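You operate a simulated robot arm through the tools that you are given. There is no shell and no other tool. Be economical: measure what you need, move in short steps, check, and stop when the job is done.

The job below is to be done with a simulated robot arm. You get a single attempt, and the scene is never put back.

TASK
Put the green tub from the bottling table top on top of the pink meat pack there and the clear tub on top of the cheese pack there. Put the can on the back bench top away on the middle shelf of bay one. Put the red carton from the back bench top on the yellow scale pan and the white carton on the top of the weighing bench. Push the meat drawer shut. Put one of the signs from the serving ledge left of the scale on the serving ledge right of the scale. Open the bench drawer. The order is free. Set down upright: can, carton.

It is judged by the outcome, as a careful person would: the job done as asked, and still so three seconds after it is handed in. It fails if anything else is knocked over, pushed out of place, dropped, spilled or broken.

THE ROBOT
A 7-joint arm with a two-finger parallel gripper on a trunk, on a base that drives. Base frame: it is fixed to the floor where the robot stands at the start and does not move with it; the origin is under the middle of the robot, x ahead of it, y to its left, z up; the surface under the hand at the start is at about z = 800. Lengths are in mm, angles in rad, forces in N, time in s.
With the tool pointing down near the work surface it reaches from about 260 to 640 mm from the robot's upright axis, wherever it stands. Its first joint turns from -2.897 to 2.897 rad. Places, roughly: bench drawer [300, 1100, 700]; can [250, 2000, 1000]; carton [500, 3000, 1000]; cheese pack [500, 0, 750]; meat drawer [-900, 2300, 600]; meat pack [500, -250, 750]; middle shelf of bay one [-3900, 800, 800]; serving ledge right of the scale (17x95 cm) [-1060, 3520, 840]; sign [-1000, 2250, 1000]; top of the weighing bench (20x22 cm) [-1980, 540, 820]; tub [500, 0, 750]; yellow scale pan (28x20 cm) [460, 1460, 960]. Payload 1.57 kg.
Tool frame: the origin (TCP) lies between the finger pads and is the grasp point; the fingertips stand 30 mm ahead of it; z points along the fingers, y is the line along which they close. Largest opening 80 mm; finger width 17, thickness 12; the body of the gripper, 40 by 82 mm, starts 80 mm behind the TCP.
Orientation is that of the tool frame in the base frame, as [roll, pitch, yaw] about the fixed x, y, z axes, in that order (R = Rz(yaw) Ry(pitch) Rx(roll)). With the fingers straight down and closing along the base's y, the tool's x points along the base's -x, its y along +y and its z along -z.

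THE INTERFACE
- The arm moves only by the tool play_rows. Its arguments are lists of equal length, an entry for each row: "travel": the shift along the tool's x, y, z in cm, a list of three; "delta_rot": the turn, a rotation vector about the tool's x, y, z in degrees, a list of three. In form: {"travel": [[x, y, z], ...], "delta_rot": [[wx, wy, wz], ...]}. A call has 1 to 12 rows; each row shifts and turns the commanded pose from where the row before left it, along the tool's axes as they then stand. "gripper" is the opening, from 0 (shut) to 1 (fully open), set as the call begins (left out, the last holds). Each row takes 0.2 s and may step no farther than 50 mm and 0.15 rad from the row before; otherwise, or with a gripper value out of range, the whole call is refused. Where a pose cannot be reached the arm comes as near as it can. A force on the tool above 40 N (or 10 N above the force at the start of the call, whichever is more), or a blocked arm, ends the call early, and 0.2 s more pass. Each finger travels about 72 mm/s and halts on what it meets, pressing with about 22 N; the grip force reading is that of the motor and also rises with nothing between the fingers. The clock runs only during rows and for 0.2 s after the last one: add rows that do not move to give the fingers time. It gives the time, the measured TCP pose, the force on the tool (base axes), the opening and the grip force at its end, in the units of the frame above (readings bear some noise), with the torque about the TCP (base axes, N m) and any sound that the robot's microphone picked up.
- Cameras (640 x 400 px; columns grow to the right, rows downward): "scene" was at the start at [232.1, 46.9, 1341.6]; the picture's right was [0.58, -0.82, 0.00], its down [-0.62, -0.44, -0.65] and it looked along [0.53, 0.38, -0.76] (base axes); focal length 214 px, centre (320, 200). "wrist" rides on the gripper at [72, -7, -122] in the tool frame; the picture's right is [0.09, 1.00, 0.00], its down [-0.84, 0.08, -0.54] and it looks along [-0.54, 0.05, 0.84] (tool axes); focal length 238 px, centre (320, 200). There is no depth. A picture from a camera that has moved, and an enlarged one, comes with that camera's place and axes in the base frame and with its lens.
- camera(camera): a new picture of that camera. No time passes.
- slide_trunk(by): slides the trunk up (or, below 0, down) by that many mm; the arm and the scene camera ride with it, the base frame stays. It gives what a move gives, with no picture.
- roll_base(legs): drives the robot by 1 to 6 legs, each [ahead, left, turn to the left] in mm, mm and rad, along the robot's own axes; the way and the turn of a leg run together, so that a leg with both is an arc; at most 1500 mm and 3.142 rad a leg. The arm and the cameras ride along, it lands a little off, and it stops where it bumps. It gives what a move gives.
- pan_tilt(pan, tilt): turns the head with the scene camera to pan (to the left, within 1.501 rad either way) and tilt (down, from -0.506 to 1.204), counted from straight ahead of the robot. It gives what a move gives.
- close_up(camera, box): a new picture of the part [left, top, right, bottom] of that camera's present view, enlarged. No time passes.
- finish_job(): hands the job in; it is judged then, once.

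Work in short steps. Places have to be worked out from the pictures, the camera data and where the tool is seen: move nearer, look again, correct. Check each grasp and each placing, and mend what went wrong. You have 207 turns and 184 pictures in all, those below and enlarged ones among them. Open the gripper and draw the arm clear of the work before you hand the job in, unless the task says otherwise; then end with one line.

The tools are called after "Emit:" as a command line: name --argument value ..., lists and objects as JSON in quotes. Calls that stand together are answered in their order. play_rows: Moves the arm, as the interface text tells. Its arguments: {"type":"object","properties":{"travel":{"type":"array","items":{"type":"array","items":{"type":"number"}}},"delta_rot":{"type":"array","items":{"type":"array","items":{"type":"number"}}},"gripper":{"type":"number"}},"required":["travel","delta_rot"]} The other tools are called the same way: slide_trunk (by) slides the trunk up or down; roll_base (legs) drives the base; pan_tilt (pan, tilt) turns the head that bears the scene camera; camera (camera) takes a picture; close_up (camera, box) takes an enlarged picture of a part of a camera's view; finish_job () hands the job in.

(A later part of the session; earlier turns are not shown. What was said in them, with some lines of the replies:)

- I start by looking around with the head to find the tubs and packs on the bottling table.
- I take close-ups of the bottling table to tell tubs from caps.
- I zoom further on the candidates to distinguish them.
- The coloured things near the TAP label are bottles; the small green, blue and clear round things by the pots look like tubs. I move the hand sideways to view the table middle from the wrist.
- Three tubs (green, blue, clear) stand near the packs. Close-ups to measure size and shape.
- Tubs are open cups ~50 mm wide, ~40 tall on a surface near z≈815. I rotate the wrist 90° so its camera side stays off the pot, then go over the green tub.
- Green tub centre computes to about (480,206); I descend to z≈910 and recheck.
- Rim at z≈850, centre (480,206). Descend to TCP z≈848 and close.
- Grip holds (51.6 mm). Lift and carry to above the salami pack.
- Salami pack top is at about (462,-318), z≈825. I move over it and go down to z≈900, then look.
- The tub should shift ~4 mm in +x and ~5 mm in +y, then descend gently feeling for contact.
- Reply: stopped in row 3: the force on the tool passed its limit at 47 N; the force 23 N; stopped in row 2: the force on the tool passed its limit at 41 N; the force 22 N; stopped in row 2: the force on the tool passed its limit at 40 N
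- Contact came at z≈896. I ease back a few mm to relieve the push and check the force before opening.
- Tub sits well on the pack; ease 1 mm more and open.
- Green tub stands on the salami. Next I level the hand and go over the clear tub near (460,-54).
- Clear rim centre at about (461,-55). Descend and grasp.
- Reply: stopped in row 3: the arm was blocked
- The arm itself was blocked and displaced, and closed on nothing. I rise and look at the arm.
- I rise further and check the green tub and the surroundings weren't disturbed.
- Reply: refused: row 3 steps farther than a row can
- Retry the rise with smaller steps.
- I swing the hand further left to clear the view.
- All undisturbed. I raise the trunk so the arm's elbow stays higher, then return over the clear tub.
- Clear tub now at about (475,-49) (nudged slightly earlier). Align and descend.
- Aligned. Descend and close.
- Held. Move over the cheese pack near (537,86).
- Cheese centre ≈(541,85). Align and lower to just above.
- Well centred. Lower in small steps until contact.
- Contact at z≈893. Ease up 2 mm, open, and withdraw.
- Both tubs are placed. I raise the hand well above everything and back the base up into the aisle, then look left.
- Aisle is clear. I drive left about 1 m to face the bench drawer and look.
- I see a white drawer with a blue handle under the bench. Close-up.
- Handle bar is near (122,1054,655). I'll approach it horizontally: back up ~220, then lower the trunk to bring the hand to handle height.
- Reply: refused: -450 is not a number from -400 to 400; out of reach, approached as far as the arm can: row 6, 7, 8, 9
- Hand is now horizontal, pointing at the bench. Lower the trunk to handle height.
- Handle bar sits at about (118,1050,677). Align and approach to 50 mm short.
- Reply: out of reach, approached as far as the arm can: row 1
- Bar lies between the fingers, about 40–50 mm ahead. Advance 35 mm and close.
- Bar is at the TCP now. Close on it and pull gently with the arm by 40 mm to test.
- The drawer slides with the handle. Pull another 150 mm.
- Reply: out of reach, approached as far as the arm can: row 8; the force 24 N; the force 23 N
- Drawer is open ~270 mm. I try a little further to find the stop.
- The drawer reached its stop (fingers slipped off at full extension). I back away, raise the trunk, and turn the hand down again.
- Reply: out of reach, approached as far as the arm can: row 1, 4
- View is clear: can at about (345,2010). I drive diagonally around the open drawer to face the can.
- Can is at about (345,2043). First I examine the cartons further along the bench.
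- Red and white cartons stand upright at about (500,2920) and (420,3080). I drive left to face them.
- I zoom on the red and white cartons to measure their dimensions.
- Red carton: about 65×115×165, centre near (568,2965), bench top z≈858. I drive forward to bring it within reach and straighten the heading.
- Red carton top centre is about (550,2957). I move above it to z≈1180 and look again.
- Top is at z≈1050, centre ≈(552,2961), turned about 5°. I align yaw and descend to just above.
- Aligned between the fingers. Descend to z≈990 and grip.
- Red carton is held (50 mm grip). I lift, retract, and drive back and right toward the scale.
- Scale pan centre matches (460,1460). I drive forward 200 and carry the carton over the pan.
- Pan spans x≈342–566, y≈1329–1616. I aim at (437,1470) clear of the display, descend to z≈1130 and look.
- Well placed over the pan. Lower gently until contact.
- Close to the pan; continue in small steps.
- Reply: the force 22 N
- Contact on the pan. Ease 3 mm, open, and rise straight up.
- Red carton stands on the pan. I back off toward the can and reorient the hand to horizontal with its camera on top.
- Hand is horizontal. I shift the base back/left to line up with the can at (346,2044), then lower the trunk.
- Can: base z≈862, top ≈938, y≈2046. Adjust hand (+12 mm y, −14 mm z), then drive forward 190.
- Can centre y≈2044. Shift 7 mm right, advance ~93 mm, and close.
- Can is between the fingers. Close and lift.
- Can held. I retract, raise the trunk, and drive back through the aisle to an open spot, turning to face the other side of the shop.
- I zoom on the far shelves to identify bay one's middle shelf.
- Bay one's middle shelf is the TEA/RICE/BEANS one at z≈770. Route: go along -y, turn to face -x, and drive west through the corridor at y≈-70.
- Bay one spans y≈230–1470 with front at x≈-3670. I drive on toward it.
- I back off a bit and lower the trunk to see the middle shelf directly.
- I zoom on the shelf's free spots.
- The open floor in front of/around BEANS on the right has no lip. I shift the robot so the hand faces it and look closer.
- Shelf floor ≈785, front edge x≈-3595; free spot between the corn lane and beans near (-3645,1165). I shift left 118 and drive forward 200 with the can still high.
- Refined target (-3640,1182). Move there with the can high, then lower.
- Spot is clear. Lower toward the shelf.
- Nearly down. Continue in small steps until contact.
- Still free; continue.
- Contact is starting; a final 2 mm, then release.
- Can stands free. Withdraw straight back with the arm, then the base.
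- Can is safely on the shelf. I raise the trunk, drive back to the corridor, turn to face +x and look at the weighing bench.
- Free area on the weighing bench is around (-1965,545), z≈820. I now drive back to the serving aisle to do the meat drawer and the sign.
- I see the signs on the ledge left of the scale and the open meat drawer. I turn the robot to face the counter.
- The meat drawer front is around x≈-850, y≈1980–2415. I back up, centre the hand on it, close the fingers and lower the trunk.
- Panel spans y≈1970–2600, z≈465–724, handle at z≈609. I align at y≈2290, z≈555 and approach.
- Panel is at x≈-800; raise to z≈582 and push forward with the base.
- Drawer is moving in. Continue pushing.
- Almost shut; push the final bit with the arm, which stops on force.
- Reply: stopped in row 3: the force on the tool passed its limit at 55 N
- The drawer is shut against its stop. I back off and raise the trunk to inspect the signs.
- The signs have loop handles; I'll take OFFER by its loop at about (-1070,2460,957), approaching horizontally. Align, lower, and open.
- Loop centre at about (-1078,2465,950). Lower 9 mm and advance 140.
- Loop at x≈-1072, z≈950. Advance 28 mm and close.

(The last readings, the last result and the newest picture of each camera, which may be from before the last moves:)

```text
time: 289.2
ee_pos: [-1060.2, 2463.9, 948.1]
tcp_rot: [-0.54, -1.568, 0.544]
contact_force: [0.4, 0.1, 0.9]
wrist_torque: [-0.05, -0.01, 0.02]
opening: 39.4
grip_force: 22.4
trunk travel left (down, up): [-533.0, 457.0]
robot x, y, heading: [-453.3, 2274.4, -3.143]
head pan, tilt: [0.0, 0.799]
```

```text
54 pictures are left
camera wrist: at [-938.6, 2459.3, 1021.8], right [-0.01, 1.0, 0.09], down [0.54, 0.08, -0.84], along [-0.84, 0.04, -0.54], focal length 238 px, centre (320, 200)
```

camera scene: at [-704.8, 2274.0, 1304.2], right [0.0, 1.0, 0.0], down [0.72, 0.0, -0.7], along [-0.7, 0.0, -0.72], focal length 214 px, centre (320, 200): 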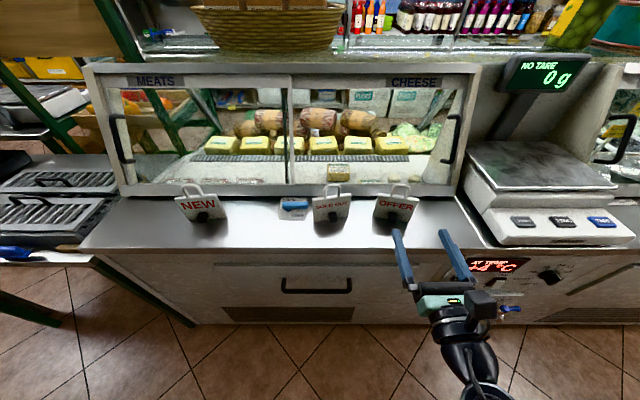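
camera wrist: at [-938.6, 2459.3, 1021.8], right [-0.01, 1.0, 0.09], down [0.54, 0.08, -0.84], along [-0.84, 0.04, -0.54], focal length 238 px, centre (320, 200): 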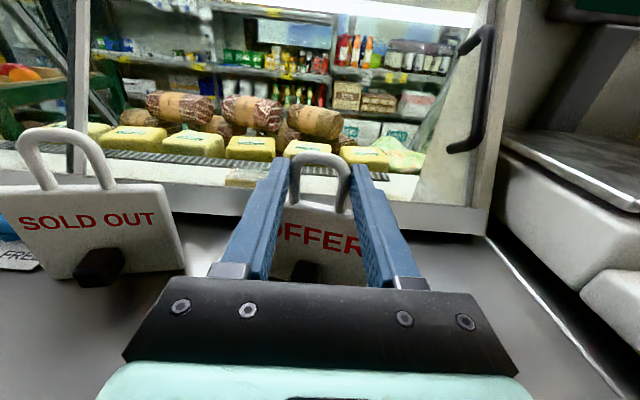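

Gripped (39 mm). Lift and retract.

Emit:
play_rows --travel '[[2, 0, 0], [3, 0, -1], [3, 0, -3], [2, 0, -4], [0, 0, -4], [0, 0, -3]]' --delta_rot '[[0, 0, 0], [0, 0, 0], [0, 0, 0], [0, 0, 0], [0, 0, 0], [0, 0, 0]]'

Emit:
slide_trunk --by 200

Emit:
camera --camera "wrist"

Emit:
pan_tilt --pan -0.7 --tilt 0.5

Emit:
camera --camera "scene"

```text
time: 290.6
ee_pos: [-906.7, 2464.2, 1051.3]
tcp_rot: [-0.609, -1.57, 0.615]
contact_force: [0.0, -0.5, -0.7]
wrist_torque: [0.02, -0.01, -0.04]
opening: 39.6
grip_force: 21.3
trunk travel left (down, up): [-533.0, 457.0]
robot x, y, heading: [-451.1, 2272.3, -3.141]
head pan, tilt: [0.0, 0.799]
```

```text
time: 292.7
ee_pos: [-907.7, 2464.8, 1250.3]
tcp_rot: [-0.633, -1.57, 0.639]
contact_force: [0.7, -0.1, -0.4]
wrist_torque: [0.0, 0.0, -0.01]
opening: 39.3
grip_force: 21.8
trunk travel left (down, up): [-733.0, 257.0]
robot x, y, heading: [-451.7, 2273.8, -3.141]
head pan, tilt: [0.0, 0.799]
```

```text
53 pictures are left
camera wrist: at [-785.6, 2459.6, 1323.5], right [-0.01, 1.0, 0.09], down [0.54, 0.08, -0.84], along [-0.84, 0.04, -0.54], focal length 238 px, centre (320, 200)
```

wrist: 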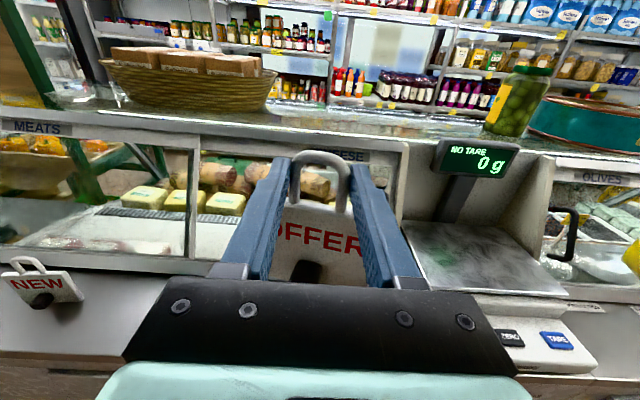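

```text
time: 293.8
ee_pos: [-907.5, 2463.4, 1251.0]
tcp_rot: [-0.595, -1.568, 0.604]
contact_force: [-0.8, -0.4, -1.5]
wrist_torque: [0.0, -0.04, -0.01]
opening: 39.6
grip_force: 21.8
trunk travel left (down, up): [-733.0, 257.0]
robot x, y, heading: [-452.0, 2272.4, -3.138]
head pan, tilt: [-0.7, 0.499]
```

```text
52 pictures are left
camera scene: at [-693.3, 2332.6, 1530.3], right [0.64, 0.77, 0.0], down [0.37, -0.31, -0.88], along [-0.67, 0.56, -0.48], focal length 214 px, centre (320, 200)
```

scene: 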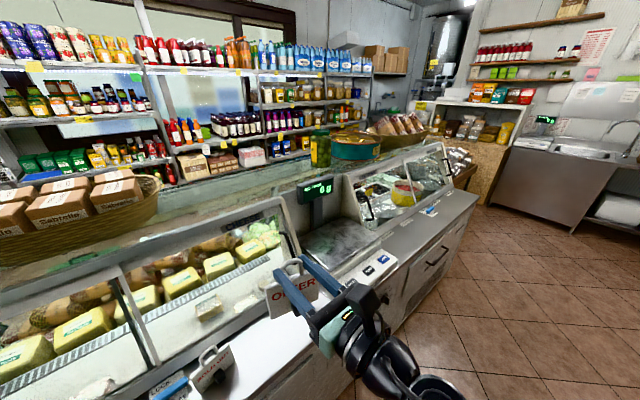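

Right ledge is beyond the scale. I drive right about 900 and look.

Emit:
roll_base --legs '[[60, -900, 0]]'

Emit:
pan_tilt --pan -0.1 --tilt 0.8

Emit:
camera --camera "scene"

Emit:
camera --camera "wrist"

```text
time: 298.6
ee_pos: [-978.3, 3378.6, 1250.8]
tcp_rot: [-0.627, -1.569, 0.64]
contact_force: [-0.3, 0.3, -0.7]
wrist_torque: [0.0, 0.01, -0.01]
opening: 39.5
grip_force: 22.4
trunk travel left (down, up): [-733.0, 257.0]
robot x, y, heading: [-524.8, 3190.4, -3.127]
head pan, tilt: [-0.7, 0.499]
```

```text
time: 299.6
ee_pos: [-977.7, 3378.4, 1251.3]
tcp_rot: [-0.651, -1.569, 0.667]
contact_force: [-0.2, 0.3, -0.8]
wrist_torque: [-0.02, -0.02, 0.0]
opening: 38.8
grip_force: 21.7
trunk travel left (down, up): [-733.0, 257.0]
robot x, y, heading: [-522.4, 3191.5, -3.123]
head pan, tilt: [-0.099, 0.799]
```

```text
51 pictures are left
camera scene: at [-771.6, 3199.2, 1504.4], right [0.09, 1.0, 0.0], down [0.71, -0.06, -0.7], along [-0.69, 0.06, -0.72], focal length 214 px, centre (320, 200)
```

scene: 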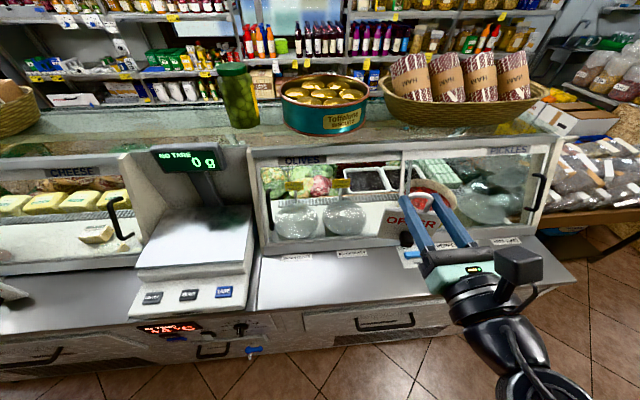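

```text
50 pictures are left
camera wrist: at [-855.3, 3375.7, 1323.5], right [-0.02, 1.0, 0.09], down [0.54, 0.09, -0.84], along [-0.84, 0.03, -0.54], focal length 238 px, centre (320, 200)
```

wrist: 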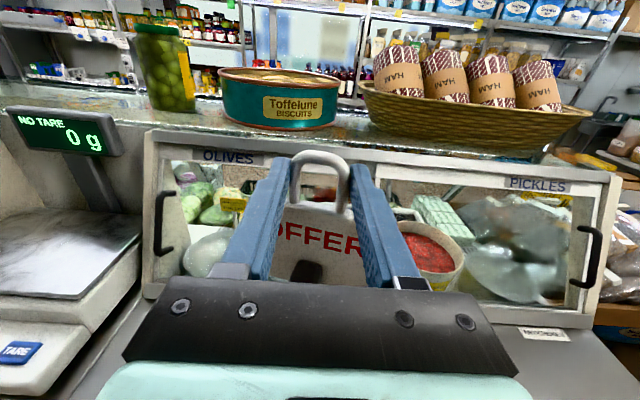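

Free ledge area around (-1062,3215). I shift left 158, straighten, and lower to just above ledge height.

Emit:
roll_base --legs '[[0, 160, -0.018]]'

Emit:
slide_trunk --by -260

Emit:
camera --camera "wrist"

Emit:
camera --camera "scene"

```text
time: 301.1
ee_pos: [-972.7, 3228.8, 1251.8]
tcp_rot: [-0.451, -1.57, 0.451]
contact_force: [0.1, -0.4, -1.7]
wrist_torque: [0.02, 0.0, 0.01]
opening: 38.9
grip_force: 22.1
trunk travel left (down, up): [-733.0, 257.0]
robot x, y, heading: [-516.9, 3034.6, 3.143]
head pan, tilt: [-0.099, 0.799]
```

```text
time: 303.7
ee_pos: [-973.2, 3229.3, 991.1]
tcp_rot: [-0.655, -1.568, 0.655]
contact_force: [-0.5, -0.1, 0.0]
wrist_torque: [-0.03, -0.03, 0.01]
opening: 38.9
grip_force: 21.5
trunk travel left (down, up): [-473.0, 517.0]
robot x, y, heading: [-519.5, 3035.9, 3.135]
head pan, tilt: [-0.099, 0.799]
```

```text
49 pictures are left
camera wrist: at [-851.4, 3223.9, 1063.5], right [0.0, 1.0, 0.09], down [0.54, 0.08, -0.84], along [-0.84, 0.05, -0.54], focal length 238 px, centre (320, 200)
```

wrist: 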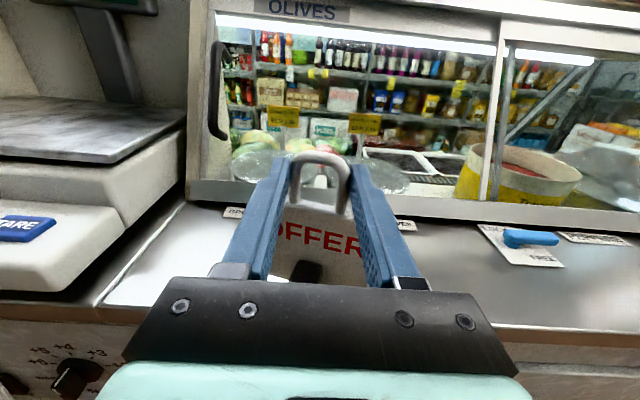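

```text
48 pictures are left
camera scene: at [-770.8, 3045.8, 1244.4], right [0.1, 0.99, 0.0], down [0.71, -0.07, -0.7], along [-0.69, 0.07, -0.72], focal length 214 px, centre (320, 200)
```

scene: 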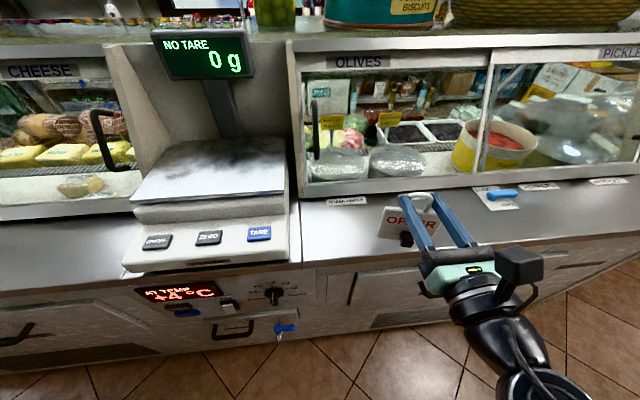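

Clear spot ahead. Advance 85 mm and lower to 955.

Emit:
play_rows --travel '[[0, 0, 4], [0, 0, 4], [-2, 0, 0], [-1.4, 0, 0], [0, 0, 0]]' --delta_rot '[[0, 0, 0], [0, 0, 0], [0, 0, 0], [0, 0, 0], [0, 0, 0]]'

Emit:
play_rows --travel '[[-0.4, 0, 0], [0, 0, 0]]' --delta_rot '[[0, 0, 0], [0, 0, 0]]'

Emit:
play_rows --travel '[[-0.3, 0, 0], [0, 0, 0]]' --delta_rot '[[0, 0, 0], [0, 0, 0]]'

Emit:
close_up --camera "scene" --box '[350, 170, 478, 250]'

```text
time: 304.9
ee_pos: [-1052.2, 3227.8, 957.8]
tcp_rot: [-0.617, -1.57, 0.616]
contact_force: [-0.2, -0.9, -1.1]
wrist_torque: [0.0, -0.02, -0.03]
opening: 38.9
grip_force: 21.8
trunk travel left (down, up): [-473.0, 517.0]
robot x, y, heading: [-524.1, 3036.4, 3.136]
head pan, tilt: [-0.099, 0.799]
```

```text
time: 305.5
ee_pos: [-1051.5, 3228.0, 953.4]
tcp_rot: [-0.676, -1.569, 0.674]
contact_force: [-0.7, 0.5, -0.3]
wrist_torque: [0.01, -0.05, -0.01]
opening: 39.0
grip_force: 22.1
trunk travel left (down, up): [-473.0, 517.0]
robot x, y, heading: [-518.7, 3031.8, 3.135]
head pan, tilt: [-0.099, 0.799]
```

```text
time: 306.1
ee_pos: [-1051.8, 3228.5, 950.2]
tcp_rot: [-0.454, -1.568, 0.452]
contact_force: [0.3, 0.1, 2.6]
wrist_torque: [-0.18, 0.11, -0.02]
opening: 39.0
grip_force: 21.9
trunk travel left (down, up): [-473.0, 517.0]
robot x, y, heading: [-515.7, 3032.4, 3.141]
head pan, tilt: [-0.099, 0.799]
```

```text
5.00 times, centred on (414, 210) of scene
camera zoom: at [-770.6, 3045.7, 1244.5], right [0.1, 0.99, 0.0], down [0.71, -0.07, -0.7], along [-0.69, 0.07, -0.72], focal length 1072 px, centre (-150, 150)
```

zoom: 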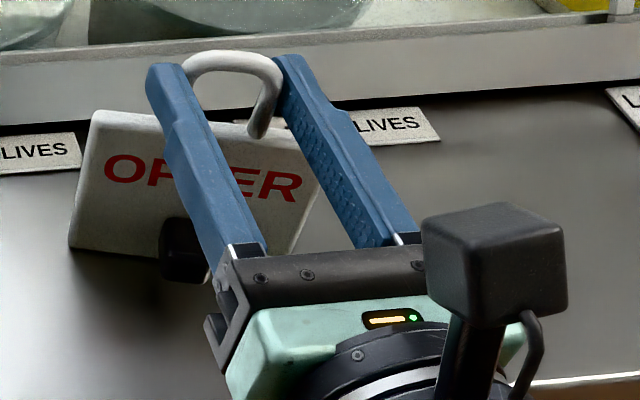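

Contact at z≈950, matching the pick height. Open and withdraw.

Emit:
play_rows --travel '[[-0.1, 0, 0], [0, 0, 0], [0, 0, 0], [0, 0, 0]]' --delta_rot '[[0, 0, 0], [0, 0, 0], [0, 0, 0], [0, 0, 0]]' --gripper 1

Emit:
play_rows --travel '[[0, 0, -3], [0, 0, -4], [0, 0, -4]]' --delta_rot '[[0, 0, 0], [0, 0, 0], [0, 0, 0]]'

Emit:
camera --camera "wrist"

```text
time: 307.1
ee_pos: [-1052.0, 3229.1, 949.9]
tcp_rot: [-0.625, -1.57, 0.624]
contact_force: [-0.5, -0.4, -0.9]
wrist_torque: [-0.01, -0.05, 0.01]
opening: 80.3
grip_force: 0.0
trunk travel left (down, up): [-473.0, 517.0]
robot x, y, heading: [-520.6, 3034.6, 3.135]
head pan, tilt: [-0.099, 0.799]
```

```text
time: 307.9
ee_pos: [-942.7, 3227.7, 947.0]
tcp_rot: [-0.396, -1.568, 0.395]
contact_force: [0.4, -0.2, 0.6]
wrist_torque: [0.0, -0.05, 0.0]
opening: 80.1
grip_force: 0.1
trunk travel left (down, up): [-473.0, 517.0]
robot x, y, heading: [-522.2, 3035.4, 3.132]
head pan, tilt: [-0.099, 0.799]
```

```text
46 pictures are left
camera wrist: at [-820.5, 3222.9, 1019.7], right [0.0, 1.0, 0.09], down [0.54, 0.08, -0.84], along [-0.84, 0.05, -0.54], focal length 238 px, centre (320, 200)
```

wrist: 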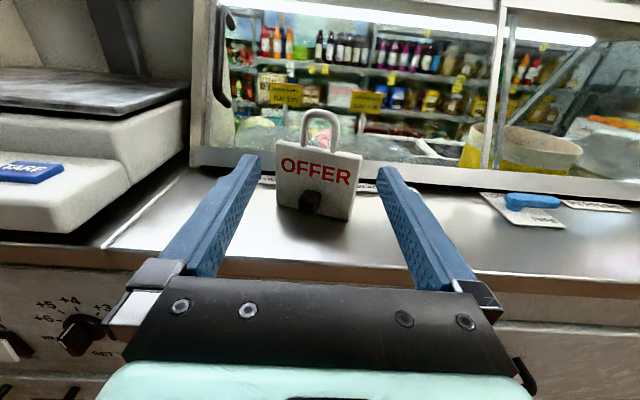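

OFFER sign stands on the right ledge. Now the white carton: back off, raise, and turn to face the back bench.

Emit:
roll_base --legs '[[-160, 0, 0]]'

Emit:
slide_trunk --by 320

Emit:
roll_base --legs '[[0, 0, -1.57], [0, 0, -1.565]]'

Emit:
play_rows --travel '[[0, 0, 0], [0, 0, 0], [0, 0, 0], [0, 0, 0], [0, 0, 0], [0, 0, 0], [0, 0, 0], [0, 0, 0], [0, 0, 0], [0, 0, 0], [0, 0, 0]]' --delta_rot '[[0, -8.18, 0], [0, -8.18, 0], [0, -8.18, 0], [0, -8.18, 0], [0, -8.18, 0], [0, -8.18, 0], [0, -8.18, 0], [0, -8.18, 0], [0, -8.18, 0], [0, -8.18, 0], [0, -8.2, 0]]'

Emit:
play_rows --travel '[[0, 0, 0], [0, 0, 0], [0, 0, 0], [0, 0, 0], [0, 0, 0], [0, 0, 0], [0, 0, 0], [0, 0, 0], [0, 0, 0], [0, 0, 0], [0, 0, 0]]' --delta_rot '[[0, 0, 8.18], [0, 0, 8.18], [0, 0, 8.18], [0, 0, 8.18], [0, 0, 8.18], [0, 0, 8.18], [0, 0, 8.18], [0, 0, 8.18], [0, 0, 8.18], [0, 0, 8.18], [0, 0, 8.2]]'

Emit:
pan_tilt --pan 0.0 --tilt 0.8

Emit:
camera --camera "scene"

```text
time: 309.4
ee_pos: [-776.2, 3227.1, 947.3]
tcp_rot: [-0.517, -1.568, 0.518]
contact_force: [0.6, 0.9, -0.3]
wrist_torque: [-0.01, -0.01, 0.0]
opening: 80.2
grip_force: 0.1
trunk travel left (down, up): [-473.0, 517.0]
robot x, y, heading: [-356.2, 3034.5, 3.139]
head pan, tilt: [-0.099, 0.799]
```

```text
time: 312.5
ee_pos: [-776.1, 3226.2, 1266.2]
tcp_rot: [-0.666, -1.569, 0.67]
contact_force: [-0.4, -0.9, -0.4]
wrist_torque: [0.02, -0.01, -0.03]
opening: 80.2
grip_force: 0.0
trunk travel left (down, up): [-793.0, 197.0]
robot x, y, heading: [-352.1, 3035.0, 3.143]
head pan, tilt: [-0.099, 0.799]
```

```text
time: 320.4
ee_pos: [82.4, 2868.2, 1265.8]
tcp_rot: [-0.654, -1.569, -2.423]
contact_force: [0.6, 0.9, 0.0]
wrist_torque: [0.04, 0.0, 0.05]
opening: 80.2
grip_force: 0.0
trunk travel left (down, up): [-793.0, 197.0]
robot x, y, heading: [-354.5, 3033.6, 0.056]
head pan, tilt: [-0.099, 0.799]
```

```text
time: 322.8
ee_pos: [83.5, 2869.0, 1267.3]
tcp_rot: [-3.14, 0.0, 0.064]
contact_force: [0.3, 0.3, -0.2]
wrist_torque: [0.0, -0.01, 0.04]
opening: 80.2
grip_force: 0.1
trunk travel left (down, up): [-793.0, 197.0]
robot x, y, heading: [-353.9, 3034.5, 0.058]
head pan, tilt: [-0.099, 0.799]
```

```text
time: 325.2
ee_pos: [81.2, 2869.4, 1266.8]
tcp_rot: [-3.138, 0.001, -1.508]
contact_force: [0.9, 0.2, -0.1]
wrist_torque: [-0.01, -0.01, -0.02]
opening: 80.0
grip_force: 0.2
trunk travel left (down, up): [-793.0, 197.0]
robot x, y, heading: [-350.9, 3035.7, 0.055]
head pan, tilt: [-0.099, 0.799]
```

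```text
time: 325.9
ee_pos: [82.5, 2869.6, 1267.4]
tcp_rot: [-3.14, 0.002, -1.507]
contact_force: [-0.3, -0.4, 0.0]
wrist_torque: [0.0, -0.02, 0.0]
opening: 79.9
grip_force: 0.0
trunk travel left (down, up): [-793.0, 197.0]
robot x, y, heading: [-354.7, 3034.5, 0.06]
head pan, tilt: [0.0, 0.799]
```

```text
45 pictures are left
camera scene: at [-103.8, 3051.1, 1564.4], right [0.06, -1.0, 0.0], down [-0.72, -0.04, -0.7], along [0.7, 0.04, -0.72], focal length 214 px, centre (320, 200)
```

scene: 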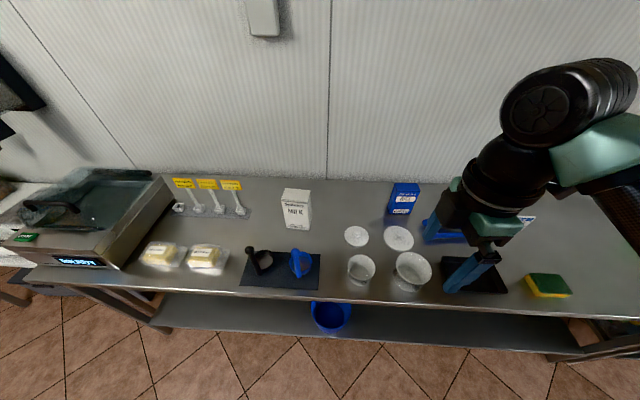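

Drive forward and left toward the white carton, straightening the heading.

Emit:
roll_base --legs '[[220, 60, -0.056]]'

Emit:
play_rows --travel '[[-4.5, -1.5, 0], [-4.5, -1.5, 0], [-4.5, -1.5, 0], [-4.5, -1.5, 0], [-4, -1.5, 0]]' --delta_rot '[[0, 0, 0], [0, 0, 0], [0, 0, 0], [0, 0, 0], [0, 0, 0]]'

Emit:
camera --camera "wrist"

Emit:
camera --camera "scene"

```text
time: 327.6
ee_pos: [293.9, 2909.2, 1267.6]
tcp_rot: [-3.141, 0.003, -1.562]
contact_force: [-0.2, 0.4, 0.3]
wrist_torque: [-0.02, 0.0, -0.01]
opening: 80.0
grip_force: 0.0
trunk travel left (down, up): [-793.0, 197.0]
robot x, y, heading: [-130.0, 3098.0, 0.002]
head pan, tilt: [0.0, 0.799]
```

```text
time: 328.9
ee_pos: [368.8, 3132.0, 1266.2]
tcp_rot: [-3.139, 0.0, -1.565]
contact_force: [0.5, 0.2, -0.2]
wrist_torque: [-0.01, 0.03, 0.02]
opening: 79.7
grip_force: 0.1
trunk travel left (down, up): [-793.0, 197.0]
robot x, y, heading: [-134.3, 3095.5, 0.005]
head pan, tilt: [0.0, 0.799]
```

```text
44 pictures are left
camera wrist: at [375.3, 3060.5, 1389.1], right [-1.0, -0.1, 0.0], down [-0.08, 0.84, 0.54], along [-0.05, 0.54, -0.84], focal length 238 px, centre (320, 200)
```

wrist: 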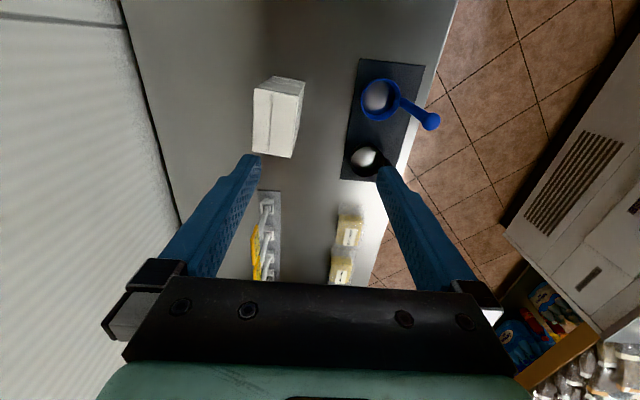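

```text
43 pictures are left
camera scene: at [118.8, 3102.9, 1564.3], right [0.0, -1.0, 0.0], down [-0.72, 0.0, -0.7], along [0.7, 0.0, -0.72], focal length 214 px, centre (320, 200)
```

scene: 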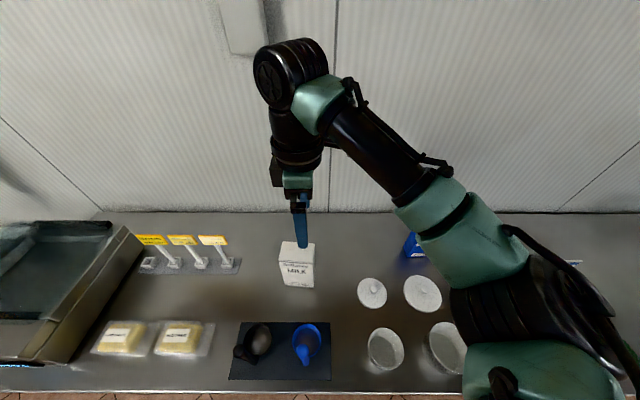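

White carton top centre ≈(438,3170), z≈1020, thickness ~63, turned ~6°. Move above, align yaw, and look.

Emit:
play_rows --travel '[[-3.8, -2.9, 0], [0, -4, 0], [0, 0, 4.5], [0, 0, 4.5], [0, 0, 4.5], [0, 0, 1.5]]' --delta_rot '[[0, 0, 0], [0, 0, 0], [0, 0, 5.5], [0, 0, 0], [0, 0, 0], [0, 0, 0]]'

Emit:
camera --camera "wrist"

```text
time: 330.2
ee_pos: [438.4, 3170.2, 1116.4]
tcp_rot: [-3.138, 0.002, -1.658]
contact_force: [-0.2, -0.3, -0.7]
wrist_torque: [0.03, 0.02, 0.0]
opening: 80.2
grip_force: 0.1
trunk travel left (down, up): [-793.0, 197.0]
robot x, y, heading: [-129.7, 3098.6, 0.003]
head pan, tilt: [0.0, 0.799]
```

```text
42 pictures are left
camera wrist: at [437.9, 3098.5, 1239.9], right [-1.0, 0.0, 0.0], down [0.0, 0.84, 0.54], along [0.0, 0.54, -0.84], focal length 238 px, centre (320, 200)
```

wrist: 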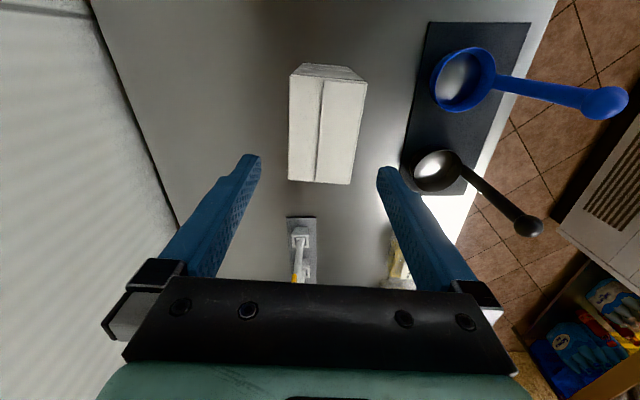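

Rotate 3° more and shift 3 mm, then descend to z≈958 and grip.

Emit:
play_rows --travel '[[0, 0.3, 3], [0, 0, 3]]' --delta_rot '[[0, 0, 3], [0, 0, 0]]'

Emit:
camera --camera "wrist"

```text
time: 330.9
ee_pos: [435.4, 3169.5, 1056.4]
tcp_rot: [3.141, 0.002, -1.711]
contact_force: [-0.4, -1.2, 0.0]
wrist_torque: [0.0, -0.01, -0.02]
opening: 79.9
grip_force: 0.1
trunk travel left (down, up): [-793.0, 197.0]
robot x, y, heading: [-130.4, 3101.0, 0.002]
head pan, tilt: [0.0, 0.799]
```

```text
41 pictures are left
camera wrist: at [430.9, 3098.2, 1179.4], right [-1.0, 0.05, 0.0], down [0.04, 0.84, 0.54], along [0.03, 0.54, -0.84], focal length 238 px, centre (320, 200)
```

wrist: 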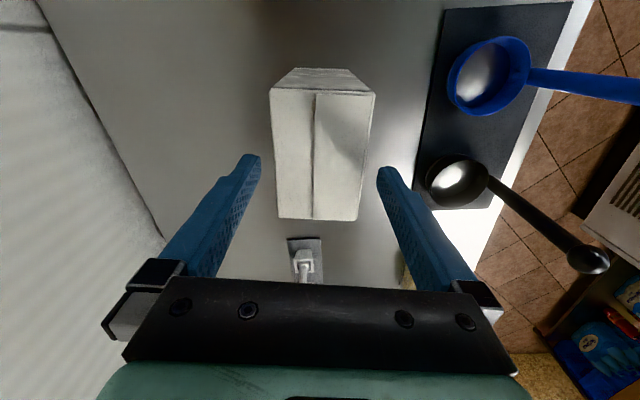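

Symmetric between the fingers. Descend and grip.

Emit:
play_rows --travel '[[0, 0, 3], [0, 0, 3.5], [0, 0, 3.3]]' --delta_rot '[[0, 0, 0], [0, 0, 0], [0, 0, 0]]'

Emit:
play_rows --travel '[[0, 0, 0], [0, 0, 0], [0, 0, 0], [0, 0, 0]]' --delta_rot '[[0, 0, 0], [0, 0, 0], [0, 0, 0], [0, 0, 0]]' --gripper 0

Emit:
play_rows --travel '[[0, 0, -3], [0, 0, -4.5], [0, 0, -4.5], [0, 0, -4.5], [0, 0, -4.5], [0, 0, -4.5], [0, 0, -4.5]]' --delta_rot '[[0, 0, 0], [0, 0, 0], [0, 0, 0], [0, 0, 0], [0, 0, 0], [0, 0, 0], [0, 0, 0]]'

Emit:
camera --camera "wrist"

```text
time: 331.6
ee_pos: [433.5, 3168.2, 960.7]
tcp_rot: [-3.14, 0.001, -1.711]
contact_force: [0.0, -0.3, 0.2]
wrist_torque: [0.02, -0.02, 0.0]
opening: 80.0
grip_force: 0.0
trunk travel left (down, up): [-793.0, 197.0]
robot x, y, heading: [-126.9, 3100.9, 0.006]
head pan, tilt: [0.0, 0.799]
```

```text
time: 332.6
ee_pos: [434.9, 3168.2, 960.5]
tcp_rot: [-3.141, 0.001, -1.713]
contact_force: [3.2, -1.6, 0.0]
wrist_torque: [-0.08, -0.04, 0.03]
opening: 63.9
grip_force: 21.7
trunk travel left (down, up): [-793.0, 197.0]
robot x, y, heading: [-128.5, 3100.2, 0.004]
head pan, tilt: [0.0, 0.799]
```

```text
time: 334.2
ee_pos: [435.5, 3166.7, 1256.1]
tcp_rot: [3.141, 0.001, -1.71]
contact_force: [-0.6, -0.5, -10.6]
wrist_torque: [0.03, 0.0, 0.0]
opening: 64.2
grip_force: 21.5
trunk travel left (down, up): [-793.0, 197.0]
robot x, y, heading: [-129.8, 3097.1, 0.007]
head pan, tilt: [0.0, 0.799]
```

```text
40 pictures are left
camera wrist: at [431.0, 3094.6, 1378.9], right [-1.0, 0.05, 0.0], down [0.04, 0.84, 0.54], along [0.02, 0.54, -0.84], focal length 238 px, centre (320, 200)
```

wrist: 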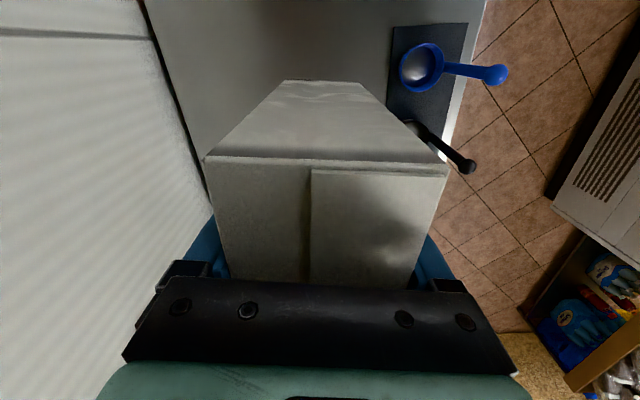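

White carton held securely (~1 kg). Retract and drive back along the aisle past the open drawer toward the corridor.

Emit:
play_rows --travel '[[0, 2, 0], [0, 3, 0], [0, 3, 0], [0, 2, 0]]' --delta_rot '[[0, 0, -2], [0, 0, -2], [0, 0, -2], [0, 0, -2]]'

Emit:
roll_base --legs '[[-260, 0, 0], [-50, -1400, 0], [-130, -650, 0], [0, -1050, 0]]'

Emit:
camera --camera "wrist"

```text
time: 335.2
ee_pos: [334.4, 3176.5, 1259.3]
tcp_rot: [-3.139, 0.0, -1.573]
contact_force: [-1.0, 0.7, -10.3]
wrist_torque: [-0.01, -0.01, 0.02]
opening: 63.8
grip_force: 22.2
trunk travel left (down, up): [-793.0, 197.0]
robot x, y, heading: [-132.7, 3098.3, -0.002]
head pan, tilt: [0.0, 0.799]
```

```text
time: 352.0
ee_pos: [-8.8, 76.7, 1259.9]
tcp_rot: [3.141, 0.002, -1.539]
contact_force: [0.5, -0.4, -10.4]
wrist_torque: [0.03, 0.02, -0.01]
opening: 63.5
grip_force: 21.8
trunk travel left (down, up): [-793.0, 197.0]
robot x, y, heading: [-473.8, -17.4, 0.035]
head pan, tilt: [0.0, 0.799]
```

```text
39 pictures are left
camera wrist: at [-0.7, 6.7, 1382.4], right [-0.99, -0.13, 0.0], down [-0.11, 0.83, 0.54], along [-0.07, 0.54, -0.84], focal length 238 px, centre (320, 200)
```

wrist: 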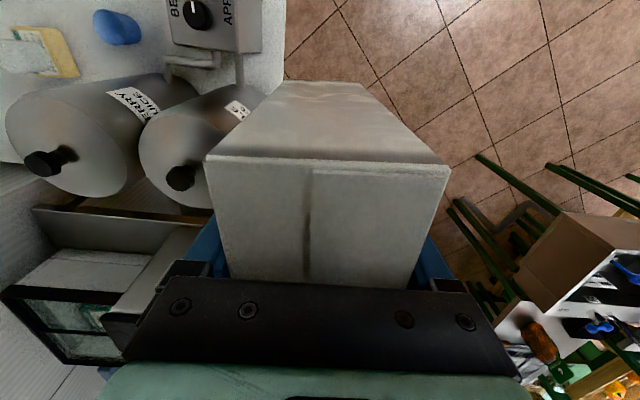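

Drive backwards west to x≈-1965, then turn to face the weighing bench.

Emit:
roll_base --legs '[[-300, -80, -0.035], [-1190, 0, 0], [0, 0, 1.57]]'

Emit:
pan_tilt --pan 0.0 --tilt 0.8

Emit:
camera --camera "scene"

Emit:
camera --camera "wrist"

```text
time: 363.5
ee_pos: [-2024.6, 359.3, 1259.9]
tcp_rot: [-3.141, 0.0, -0.049]
contact_force: [-0.8, 0.5, -10.0]
wrist_torque: [-0.04, 0.03, -0.02]
opening: 63.4
grip_force: 22.2
trunk travel left (down, up): [-793.0, 197.0]
robot x, y, heading: [-1966.1, -110.4, 1.526]
head pan, tilt: [0.0, 0.799]
```

```text
time: 364.1
ee_pos: [-2024.2, 358.2, 1259.6]
tcp_rot: [-3.14, -0.001, -0.048]
contact_force: [0.6, 0.6, -9.7]
wrist_torque: [0.01, 0.01, 0.02]
opening: 63.7
grip_force: 22.1
trunk travel left (down, up): [-793.0, 197.0]
robot x, y, heading: [-1966.0, -107.6, 1.525]
head pan, tilt: [0.0, 0.799]
```

```text
38 pictures are left
camera scene: at [-1957.6, 143.4, 1564.2], right [1.0, -0.04, 0.0], down [-0.03, -0.72, -0.7], along [0.03, 0.7, -0.72], focal length 214 px, centre (320, 200)
```

scene: 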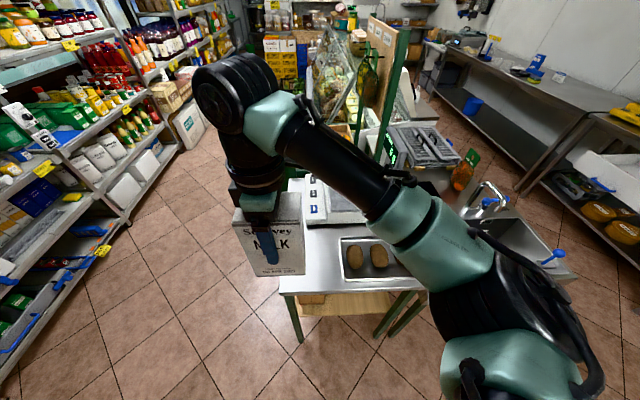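

```text
37 pictures are left
camera wrist: at [-1952.0, 362.9, 1382.1], right [0.04, -1.0, 0.0], down [-0.84, -0.04, 0.54], along [-0.54, -0.02, -0.84], focal length 238 px, centre (320, 200)
```

wrist: 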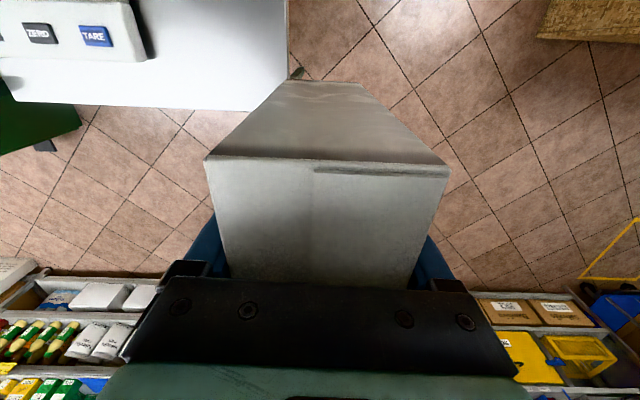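

Target on the bench ≈(-1965,545). Drive forward 185, right 72, straightening.

Emit:
roll_base --legs '[[185, -72, 0.045]]'

Emit:
camera --camera "scene"

Emit:
camera --camera "wrist"

```text
time: 365.7
ee_pos: [-1971.7, 537.9, 1258.8]
tcp_rot: [-3.14, 0.002, 0.002]
contact_force: [0.1, 0.1, -10.4]
wrist_torque: [0.0, 0.04, -0.02]
opening: 63.6
grip_force: 22.3
trunk travel left (down, up): [-793.0, 197.0]
robot x, y, heading: [-1892.7, 73.6, 1.578]
head pan, tilt: [0.0, 0.799]
```

```text
36 pictures are left
camera scene: at [-1895.5, 326.9, 1564.2], right [1.0, 0.01, 0.0], down [0.01, -0.72, -0.7], along [-0.01, 0.7, -0.72], focal length 214 px, centre (320, 200)
```

scene: 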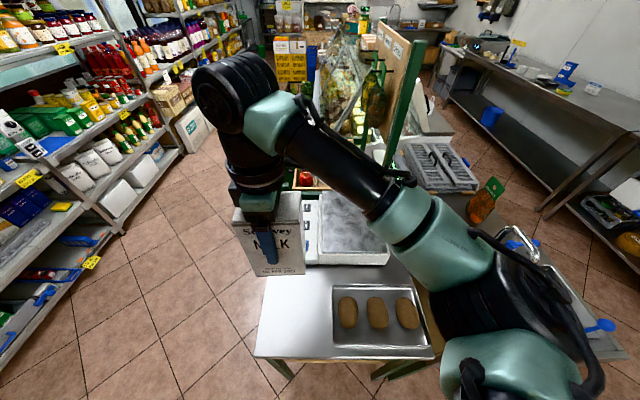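

```text
35 pictures are left
camera wrist: at [-1901.6, 546.4, 1382.4], right [0.1, -1.0, 0.0], down [-0.84, -0.08, 0.54], along [-0.54, -0.05, -0.84], focal length 238 px, centre (320, 200)
```

wrist: 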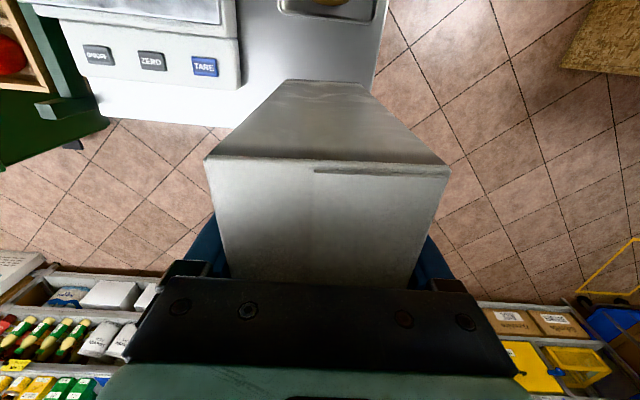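

Carton is positioned over the free area (x -2020…-1924, y 506–570). Descend with the arm to z≈955.

Emit:
play_rows --travel '[[0, 0, 4.5], [0, 0, 4.5], [0, 0, 4.5], [0, 0, 4.5], [0, 0, 4.5], [0, 0, 4], [0, 0, 3], [0, 0, 0]]' --delta_rot '[[0, 0, 0], [0, 0, 0], [0, 0, 0], [0, 0, 0], [0, 0, 0], [0, 0, 0], [0, 0, 0], [0, 0, 0]]'

Emit:
camera --camera "scene"

```text
time: 367.5
ee_pos: [-1975.6, 538.1, 966.5]
tcp_rot: [3.141, 0.003, 0.004]
contact_force: [-0.6, 1.1, -10.0]
wrist_torque: [0.01, 0.01, 0.0]
opening: 63.7
grip_force: 22.1
trunk travel left (down, up): [-793.0, 197.0]
robot x, y, heading: [-1890.3, 72.0, 1.583]
head pan, tilt: [0.0, 0.799]
```

```text
34 pictures are left
camera scene: at [-1895.3, 326.8, 1564.2], right [1.0, 0.01, 0.0], down [0.01, -0.72, -0.7], along [-0.01, 0.7, -0.72], focal length 214 px, centre (320, 200)
```

scene: 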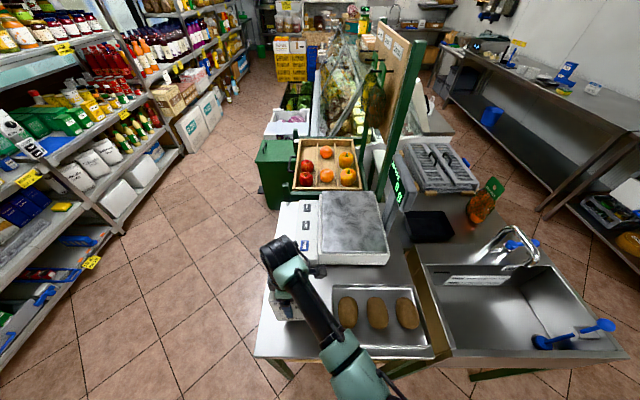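

Clear of tray and scale. Lower further, then small steps.

Emit:
play_rows --travel '[[0, 0, 1.5], [0, 0, 1], [0, 0, 0.5], [0, 0, 0]]' --delta_rot '[[0, 0, 0], [0, 0, 0], [0, 0, 0], [0, 0, 0]]'

Emit:
close_up --camera "scene" --box '[220, 230, 380, 330]'

```text
time: 368.5
ee_pos: [-1972.9, 538.8, 936.4]
tcp_rot: [3.14, 0.001, 0.003]
contact_force: [-0.5, -1.1, -9.7]
wrist_torque: [0.02, 0.05, 0.02]
opening: 63.8
grip_force: 21.9
trunk travel left (down, up): [-793.0, 197.0]
robot x, y, heading: [-1891.1, 74.3, 1.578]
head pan, tilt: [0.0, 0.799]
```

```text
4.00 times, centred on (300, 280) of scene
camera zoom: at [-1895.4, 326.9, 1564.2], right [1.0, 0.01, 0.0], down [0.01, -0.72, -0.7], along [-0.01, 0.7, -0.72], focal length 858 px, centre (400, -120)
```

zoom: 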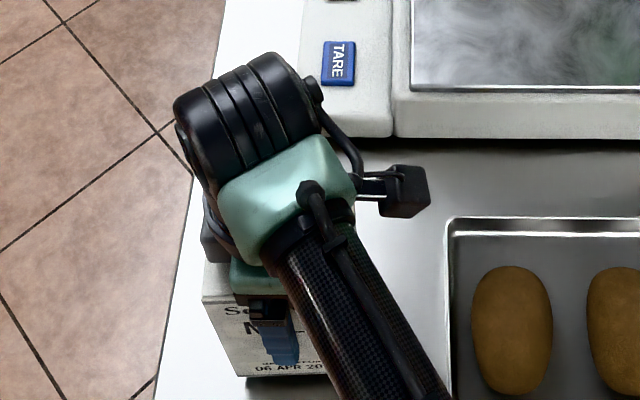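

Continue in small steps to contact.

Emit:
play_rows --travel '[[0, 0, 0.4], [0, 0, 0.3], [0, 0, 0]]' --delta_rot '[[0, 0, 0], [0, 0, 0], [0, 0, 0]]'

Emit:
play_rows --travel '[[0, 0, 0.3], [0, 0, 0]]' --delta_rot '[[0, 0, 0], [0, 0, 0]]'

Emit:
play_rows --travel '[[0, 0, 0.3], [0, 0, 0]]' --delta_rot '[[0, 0, 0], [0, 0, 0]]'

```text
time: 369.3
ee_pos: [-1975.1, 538.4, 929.1]
tcp_rot: [3.141, 0.001, 0.005]
contact_force: [1.0, -0.5, -11.4]
wrist_torque: [0.01, -0.01, 0.01]
opening: 63.9
grip_force: 22.1
trunk travel left (down, up): [-793.0, 197.0]
robot x, y, heading: [-1887.6, 73.0, 1.578]
head pan, tilt: [0.0, 0.799]
```

```text
time: 369.9
ee_pos: [-1975.4, 538.4, 925.4]
tcp_rot: [3.14, 0.002, 0.006]
contact_force: [-0.4, 0.6, -10.1]
wrist_torque: [0.02, 0.02, 0.02]
opening: 63.8
grip_force: 22.2
trunk travel left (down, up): [-793.0, 197.0]
robot x, y, heading: [-1892.8, 72.6, 1.577]
head pan, tilt: [0.0, 0.799]
```

```text
time: 370.5
ee_pos: [-1973.5, 539.4, 922.5]
tcp_rot: [-3.141, 0.003, 0.003]
contact_force: [0.1, 0.3, -10.2]
wrist_torque: [-0.01, 0.0, 0.01]
opening: 63.8
grip_force: 22.3
trunk travel left (down, up): [-793.0, 197.0]
robot x, y, heading: [-1890.0, 74.1, 1.583]
head pan, tilt: [0.0, 0.799]
```

Still hanging; continue.

Emit:
play_rows --travel '[[0, 0, 0.3], [0, 0, 0]]' --delta_rot '[[0, 0, 0], [0, 0, 0]]'

Emit:
play_rows --travel '[[0, 0, 0.3], [0, 0, 0]]' --delta_rot '[[0, 0, 0], [0, 0, 0]]'

Emit:
close_up --camera "scene" --box '[220, 250, 348, 330]'

```text
time: 371.1
ee_pos: [-1974.4, 538.8, 920.7]
tcp_rot: [-3.14, 0.002, 0.006]
contact_force: [-1.0, -0.5, -4.4]
wrist_torque: [-0.26, -0.22, -0.03]
opening: 63.6
grip_force: 21.6
trunk travel left (down, up): [-793.0, 197.0]
robot x, y, heading: [-1888.9, 73.0, 1.581]
head pan, tilt: [0.0, 0.799]
```

```text
time: 371.7
ee_pos: [-1973.5, 538.9, 918.7]
tcp_rot: [-3.135, 0.003, 0.008]
contact_force: [-5.2, -0.3, 22.5]
wrist_torque: [-0.91, -0.05, 0.32]
opening: 62.9
grip_force: 22.3
trunk travel left (down, up): [-793.0, 197.0]
robot x, y, heading: [-1890.6, 72.2, 1.579]
head pan, tilt: [0.0, 0.799]
```

```text
5.00 times, centred on (284, 290) of scene
camera zoom: at [-1895.6, 324.0, 1565.2], right [1.0, 0.01, 0.0], down [0.01, -0.72, -0.7], along [-0.01, 0.7, -0.72], focal length 1072 px, centre (500, -250)
```

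zoom: 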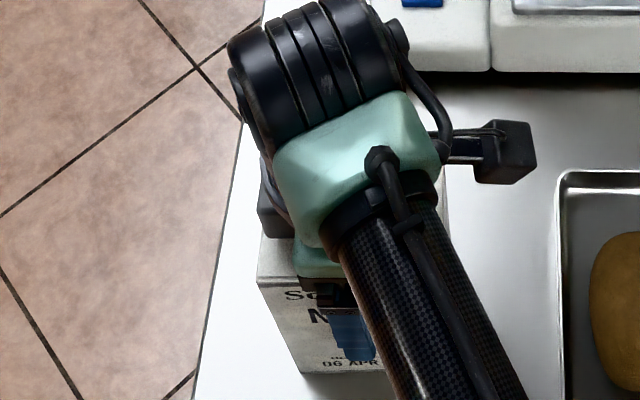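

Contact made. Ease 2 mm, open, and rise straight up.

Emit:
play_rows --travel '[[0, 0, -0.2], [0, 0, 0]]' --delta_rot '[[0, 0, 0], [0, 0, 0]]'

Emit:
play_rows --travel '[[0, 0, 0], [0, 0, 0], [0, 0, 0]]' --delta_rot '[[0, 0, 0], [0, 0, 0], [0, 0, 0]]' --gripper 1

Emit:
play_rows --travel '[[0, 0, -3], [0, 0, -4.5], [0, 0, -4.5], [0, 0, -4.5], [0, 0, -4.5], [0, 0, -4.5]]' --delta_rot '[[0, 0, 0], [0, 0, 0], [0, 0, 0], [0, 0, 0], [0, 0, 0], [0, 0, 0]]'

Emit:
camera --camera "wrist"

Emit:
camera --camera "scene"

```text
time: 372.3
ee_pos: [-1972.8, 539.2, 919.5]
tcp_rot: [-3.137, 0.003, 0.003]
contact_force: [-5.5, 6.3, 12.6]
wrist_torque: [-0.15, 0.3, 0.02]
opening: 63.6
grip_force: 21.6
trunk travel left (down, up): [-793.0, 197.0]
robot x, y, heading: [-1891.8, 73.5, 1.58]
head pan, tilt: [0.0, 0.799]
```

```text
time: 373.1
ee_pos: [-1974.4, 538.1, 918.4]
tcp_rot: [3.14, 0.0, 0.002]
contact_force: [-0.1, -0.1, -0.1]
wrist_torque: [0.03, -0.01, -0.02]
opening: 79.9
grip_force: 0.0
trunk travel left (down, up): [-793.0, 197.0]
robot x, y, heading: [-1890.6, 70.8, 1.579]
head pan, tilt: [0.0, 0.799]
```

```text
time: 374.5
ee_pos: [-1971.0, 536.4, 1171.9]
tcp_rot: [-3.141, -0.001, 0.004]
contact_force: [-0.3, -0.2, 0.3]
wrist_torque: [0.0, -0.03, 0.0]
opening: 79.9
grip_force: 0.1
trunk travel left (down, up): [-793.0, 197.0]
robot x, y, heading: [-1893.5, 69.4, 1.585]
head pan, tilt: [0.0, 0.799]
```

```text
31 pictures are left
camera wrist: at [-1899.9, 544.5, 1293.9], right [0.1, -1.0, 0.0], down [-0.84, -0.08, 0.54], along [-0.54, -0.05, -0.84], focal length 238 px, centre (320, 200)
```

wrist: 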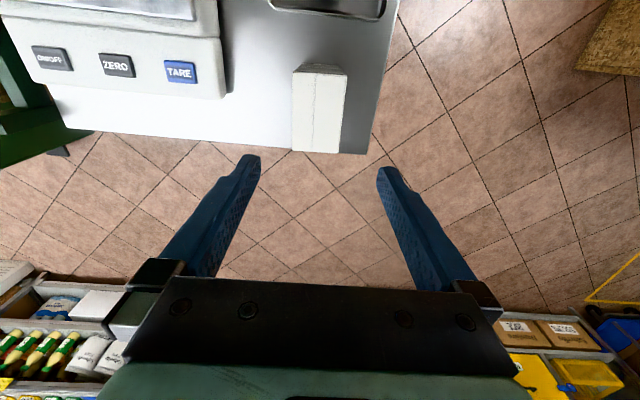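

```text
30 pictures are left
camera scene: at [-1894.8, 325.7, 1564.4], right [1.0, 0.01, 0.0], down [0.01, -0.72, -0.7], along [-0.01, 0.7, -0.72], focal length 214 px, centre (320, 200)
```

scene: 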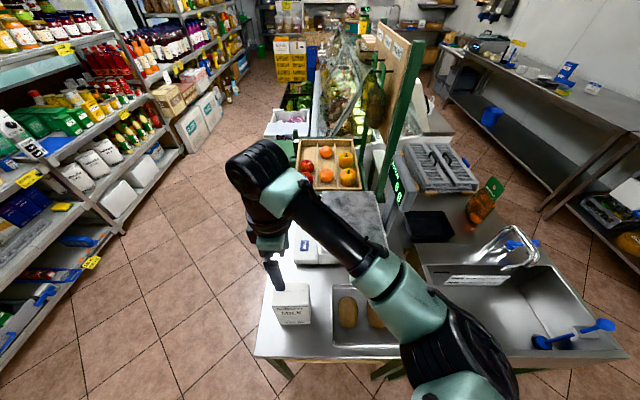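

White carton stands upright on the bench. I back away and turn to do a final check of the other places.

Emit:
roll_base --legs '[[-220, 0, 0], [0, 0, -1.55], [1250, 0, 0]]'

Emit:
pan_tilt --pan 0.3 --tilt 0.4

Emit:
camera --camera "scene"

```text
time: 385.8
ee_pos: [-199.9, -22.1, 1170.0]
tcp_rot: [-3.141, 0.001, -1.545]
contact_force: [0.3, 0.2, -0.9]
wrist_torque: [0.02, -0.01, 0.0]
opening: 79.9
grip_force: 0.2
trunk travel left (down, up): [-793.0, 197.0]
robot x, y, heading: [-659.8, -108.3, 0.025]
head pan, tilt: [0.0, 0.799]
```

```text
time: 386.6
ee_pos: [-200.2, -22.9, 1170.9]
tcp_rot: [-3.14, 0.002, -1.545]
contact_force: [-0.6, -0.2, 0.3]
wrist_torque: [-0.01, -0.01, -0.02]
opening: 80.2
grip_force: 0.0
trunk travel left (down, up): [-793.0, 197.0]
robot x, y, heading: [-662.8, -112.0, 0.03]
head pan, tilt: [0.3, 0.4]
```

```text
29 pictures are left
camera scene: at [-405.3, -75.1, 1599.4], right [0.32, -0.95, 0.0], down [-0.37, -0.13, -0.92], along [0.87, 0.3, -0.39], focal length 214 px, centre (320, 200)
```

scene: 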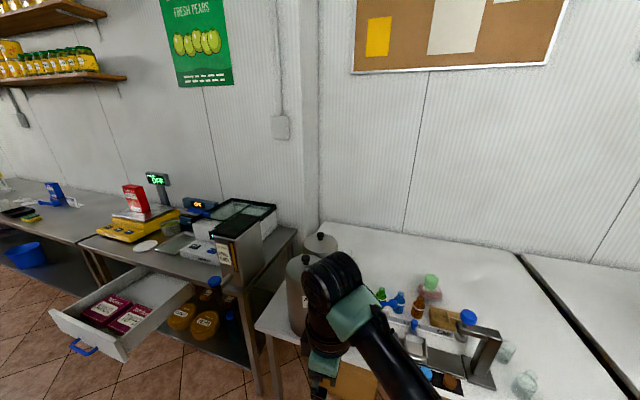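

Final check shows the drawer open, red carton on the pan, and green tub on the meat pack. The earlier pictures confirm the rest: clear tub on the cheese, meat drawer shut, sign, can and white carton placed. The gripper is open and clear, so I hand in.

Emit:
finish_job

```text
The job is handed in.
```

All eight parts of the job are done and handed in. I saw the bench drawer, red carton and green tub in a final look; the other five I checked only as I finished each one.
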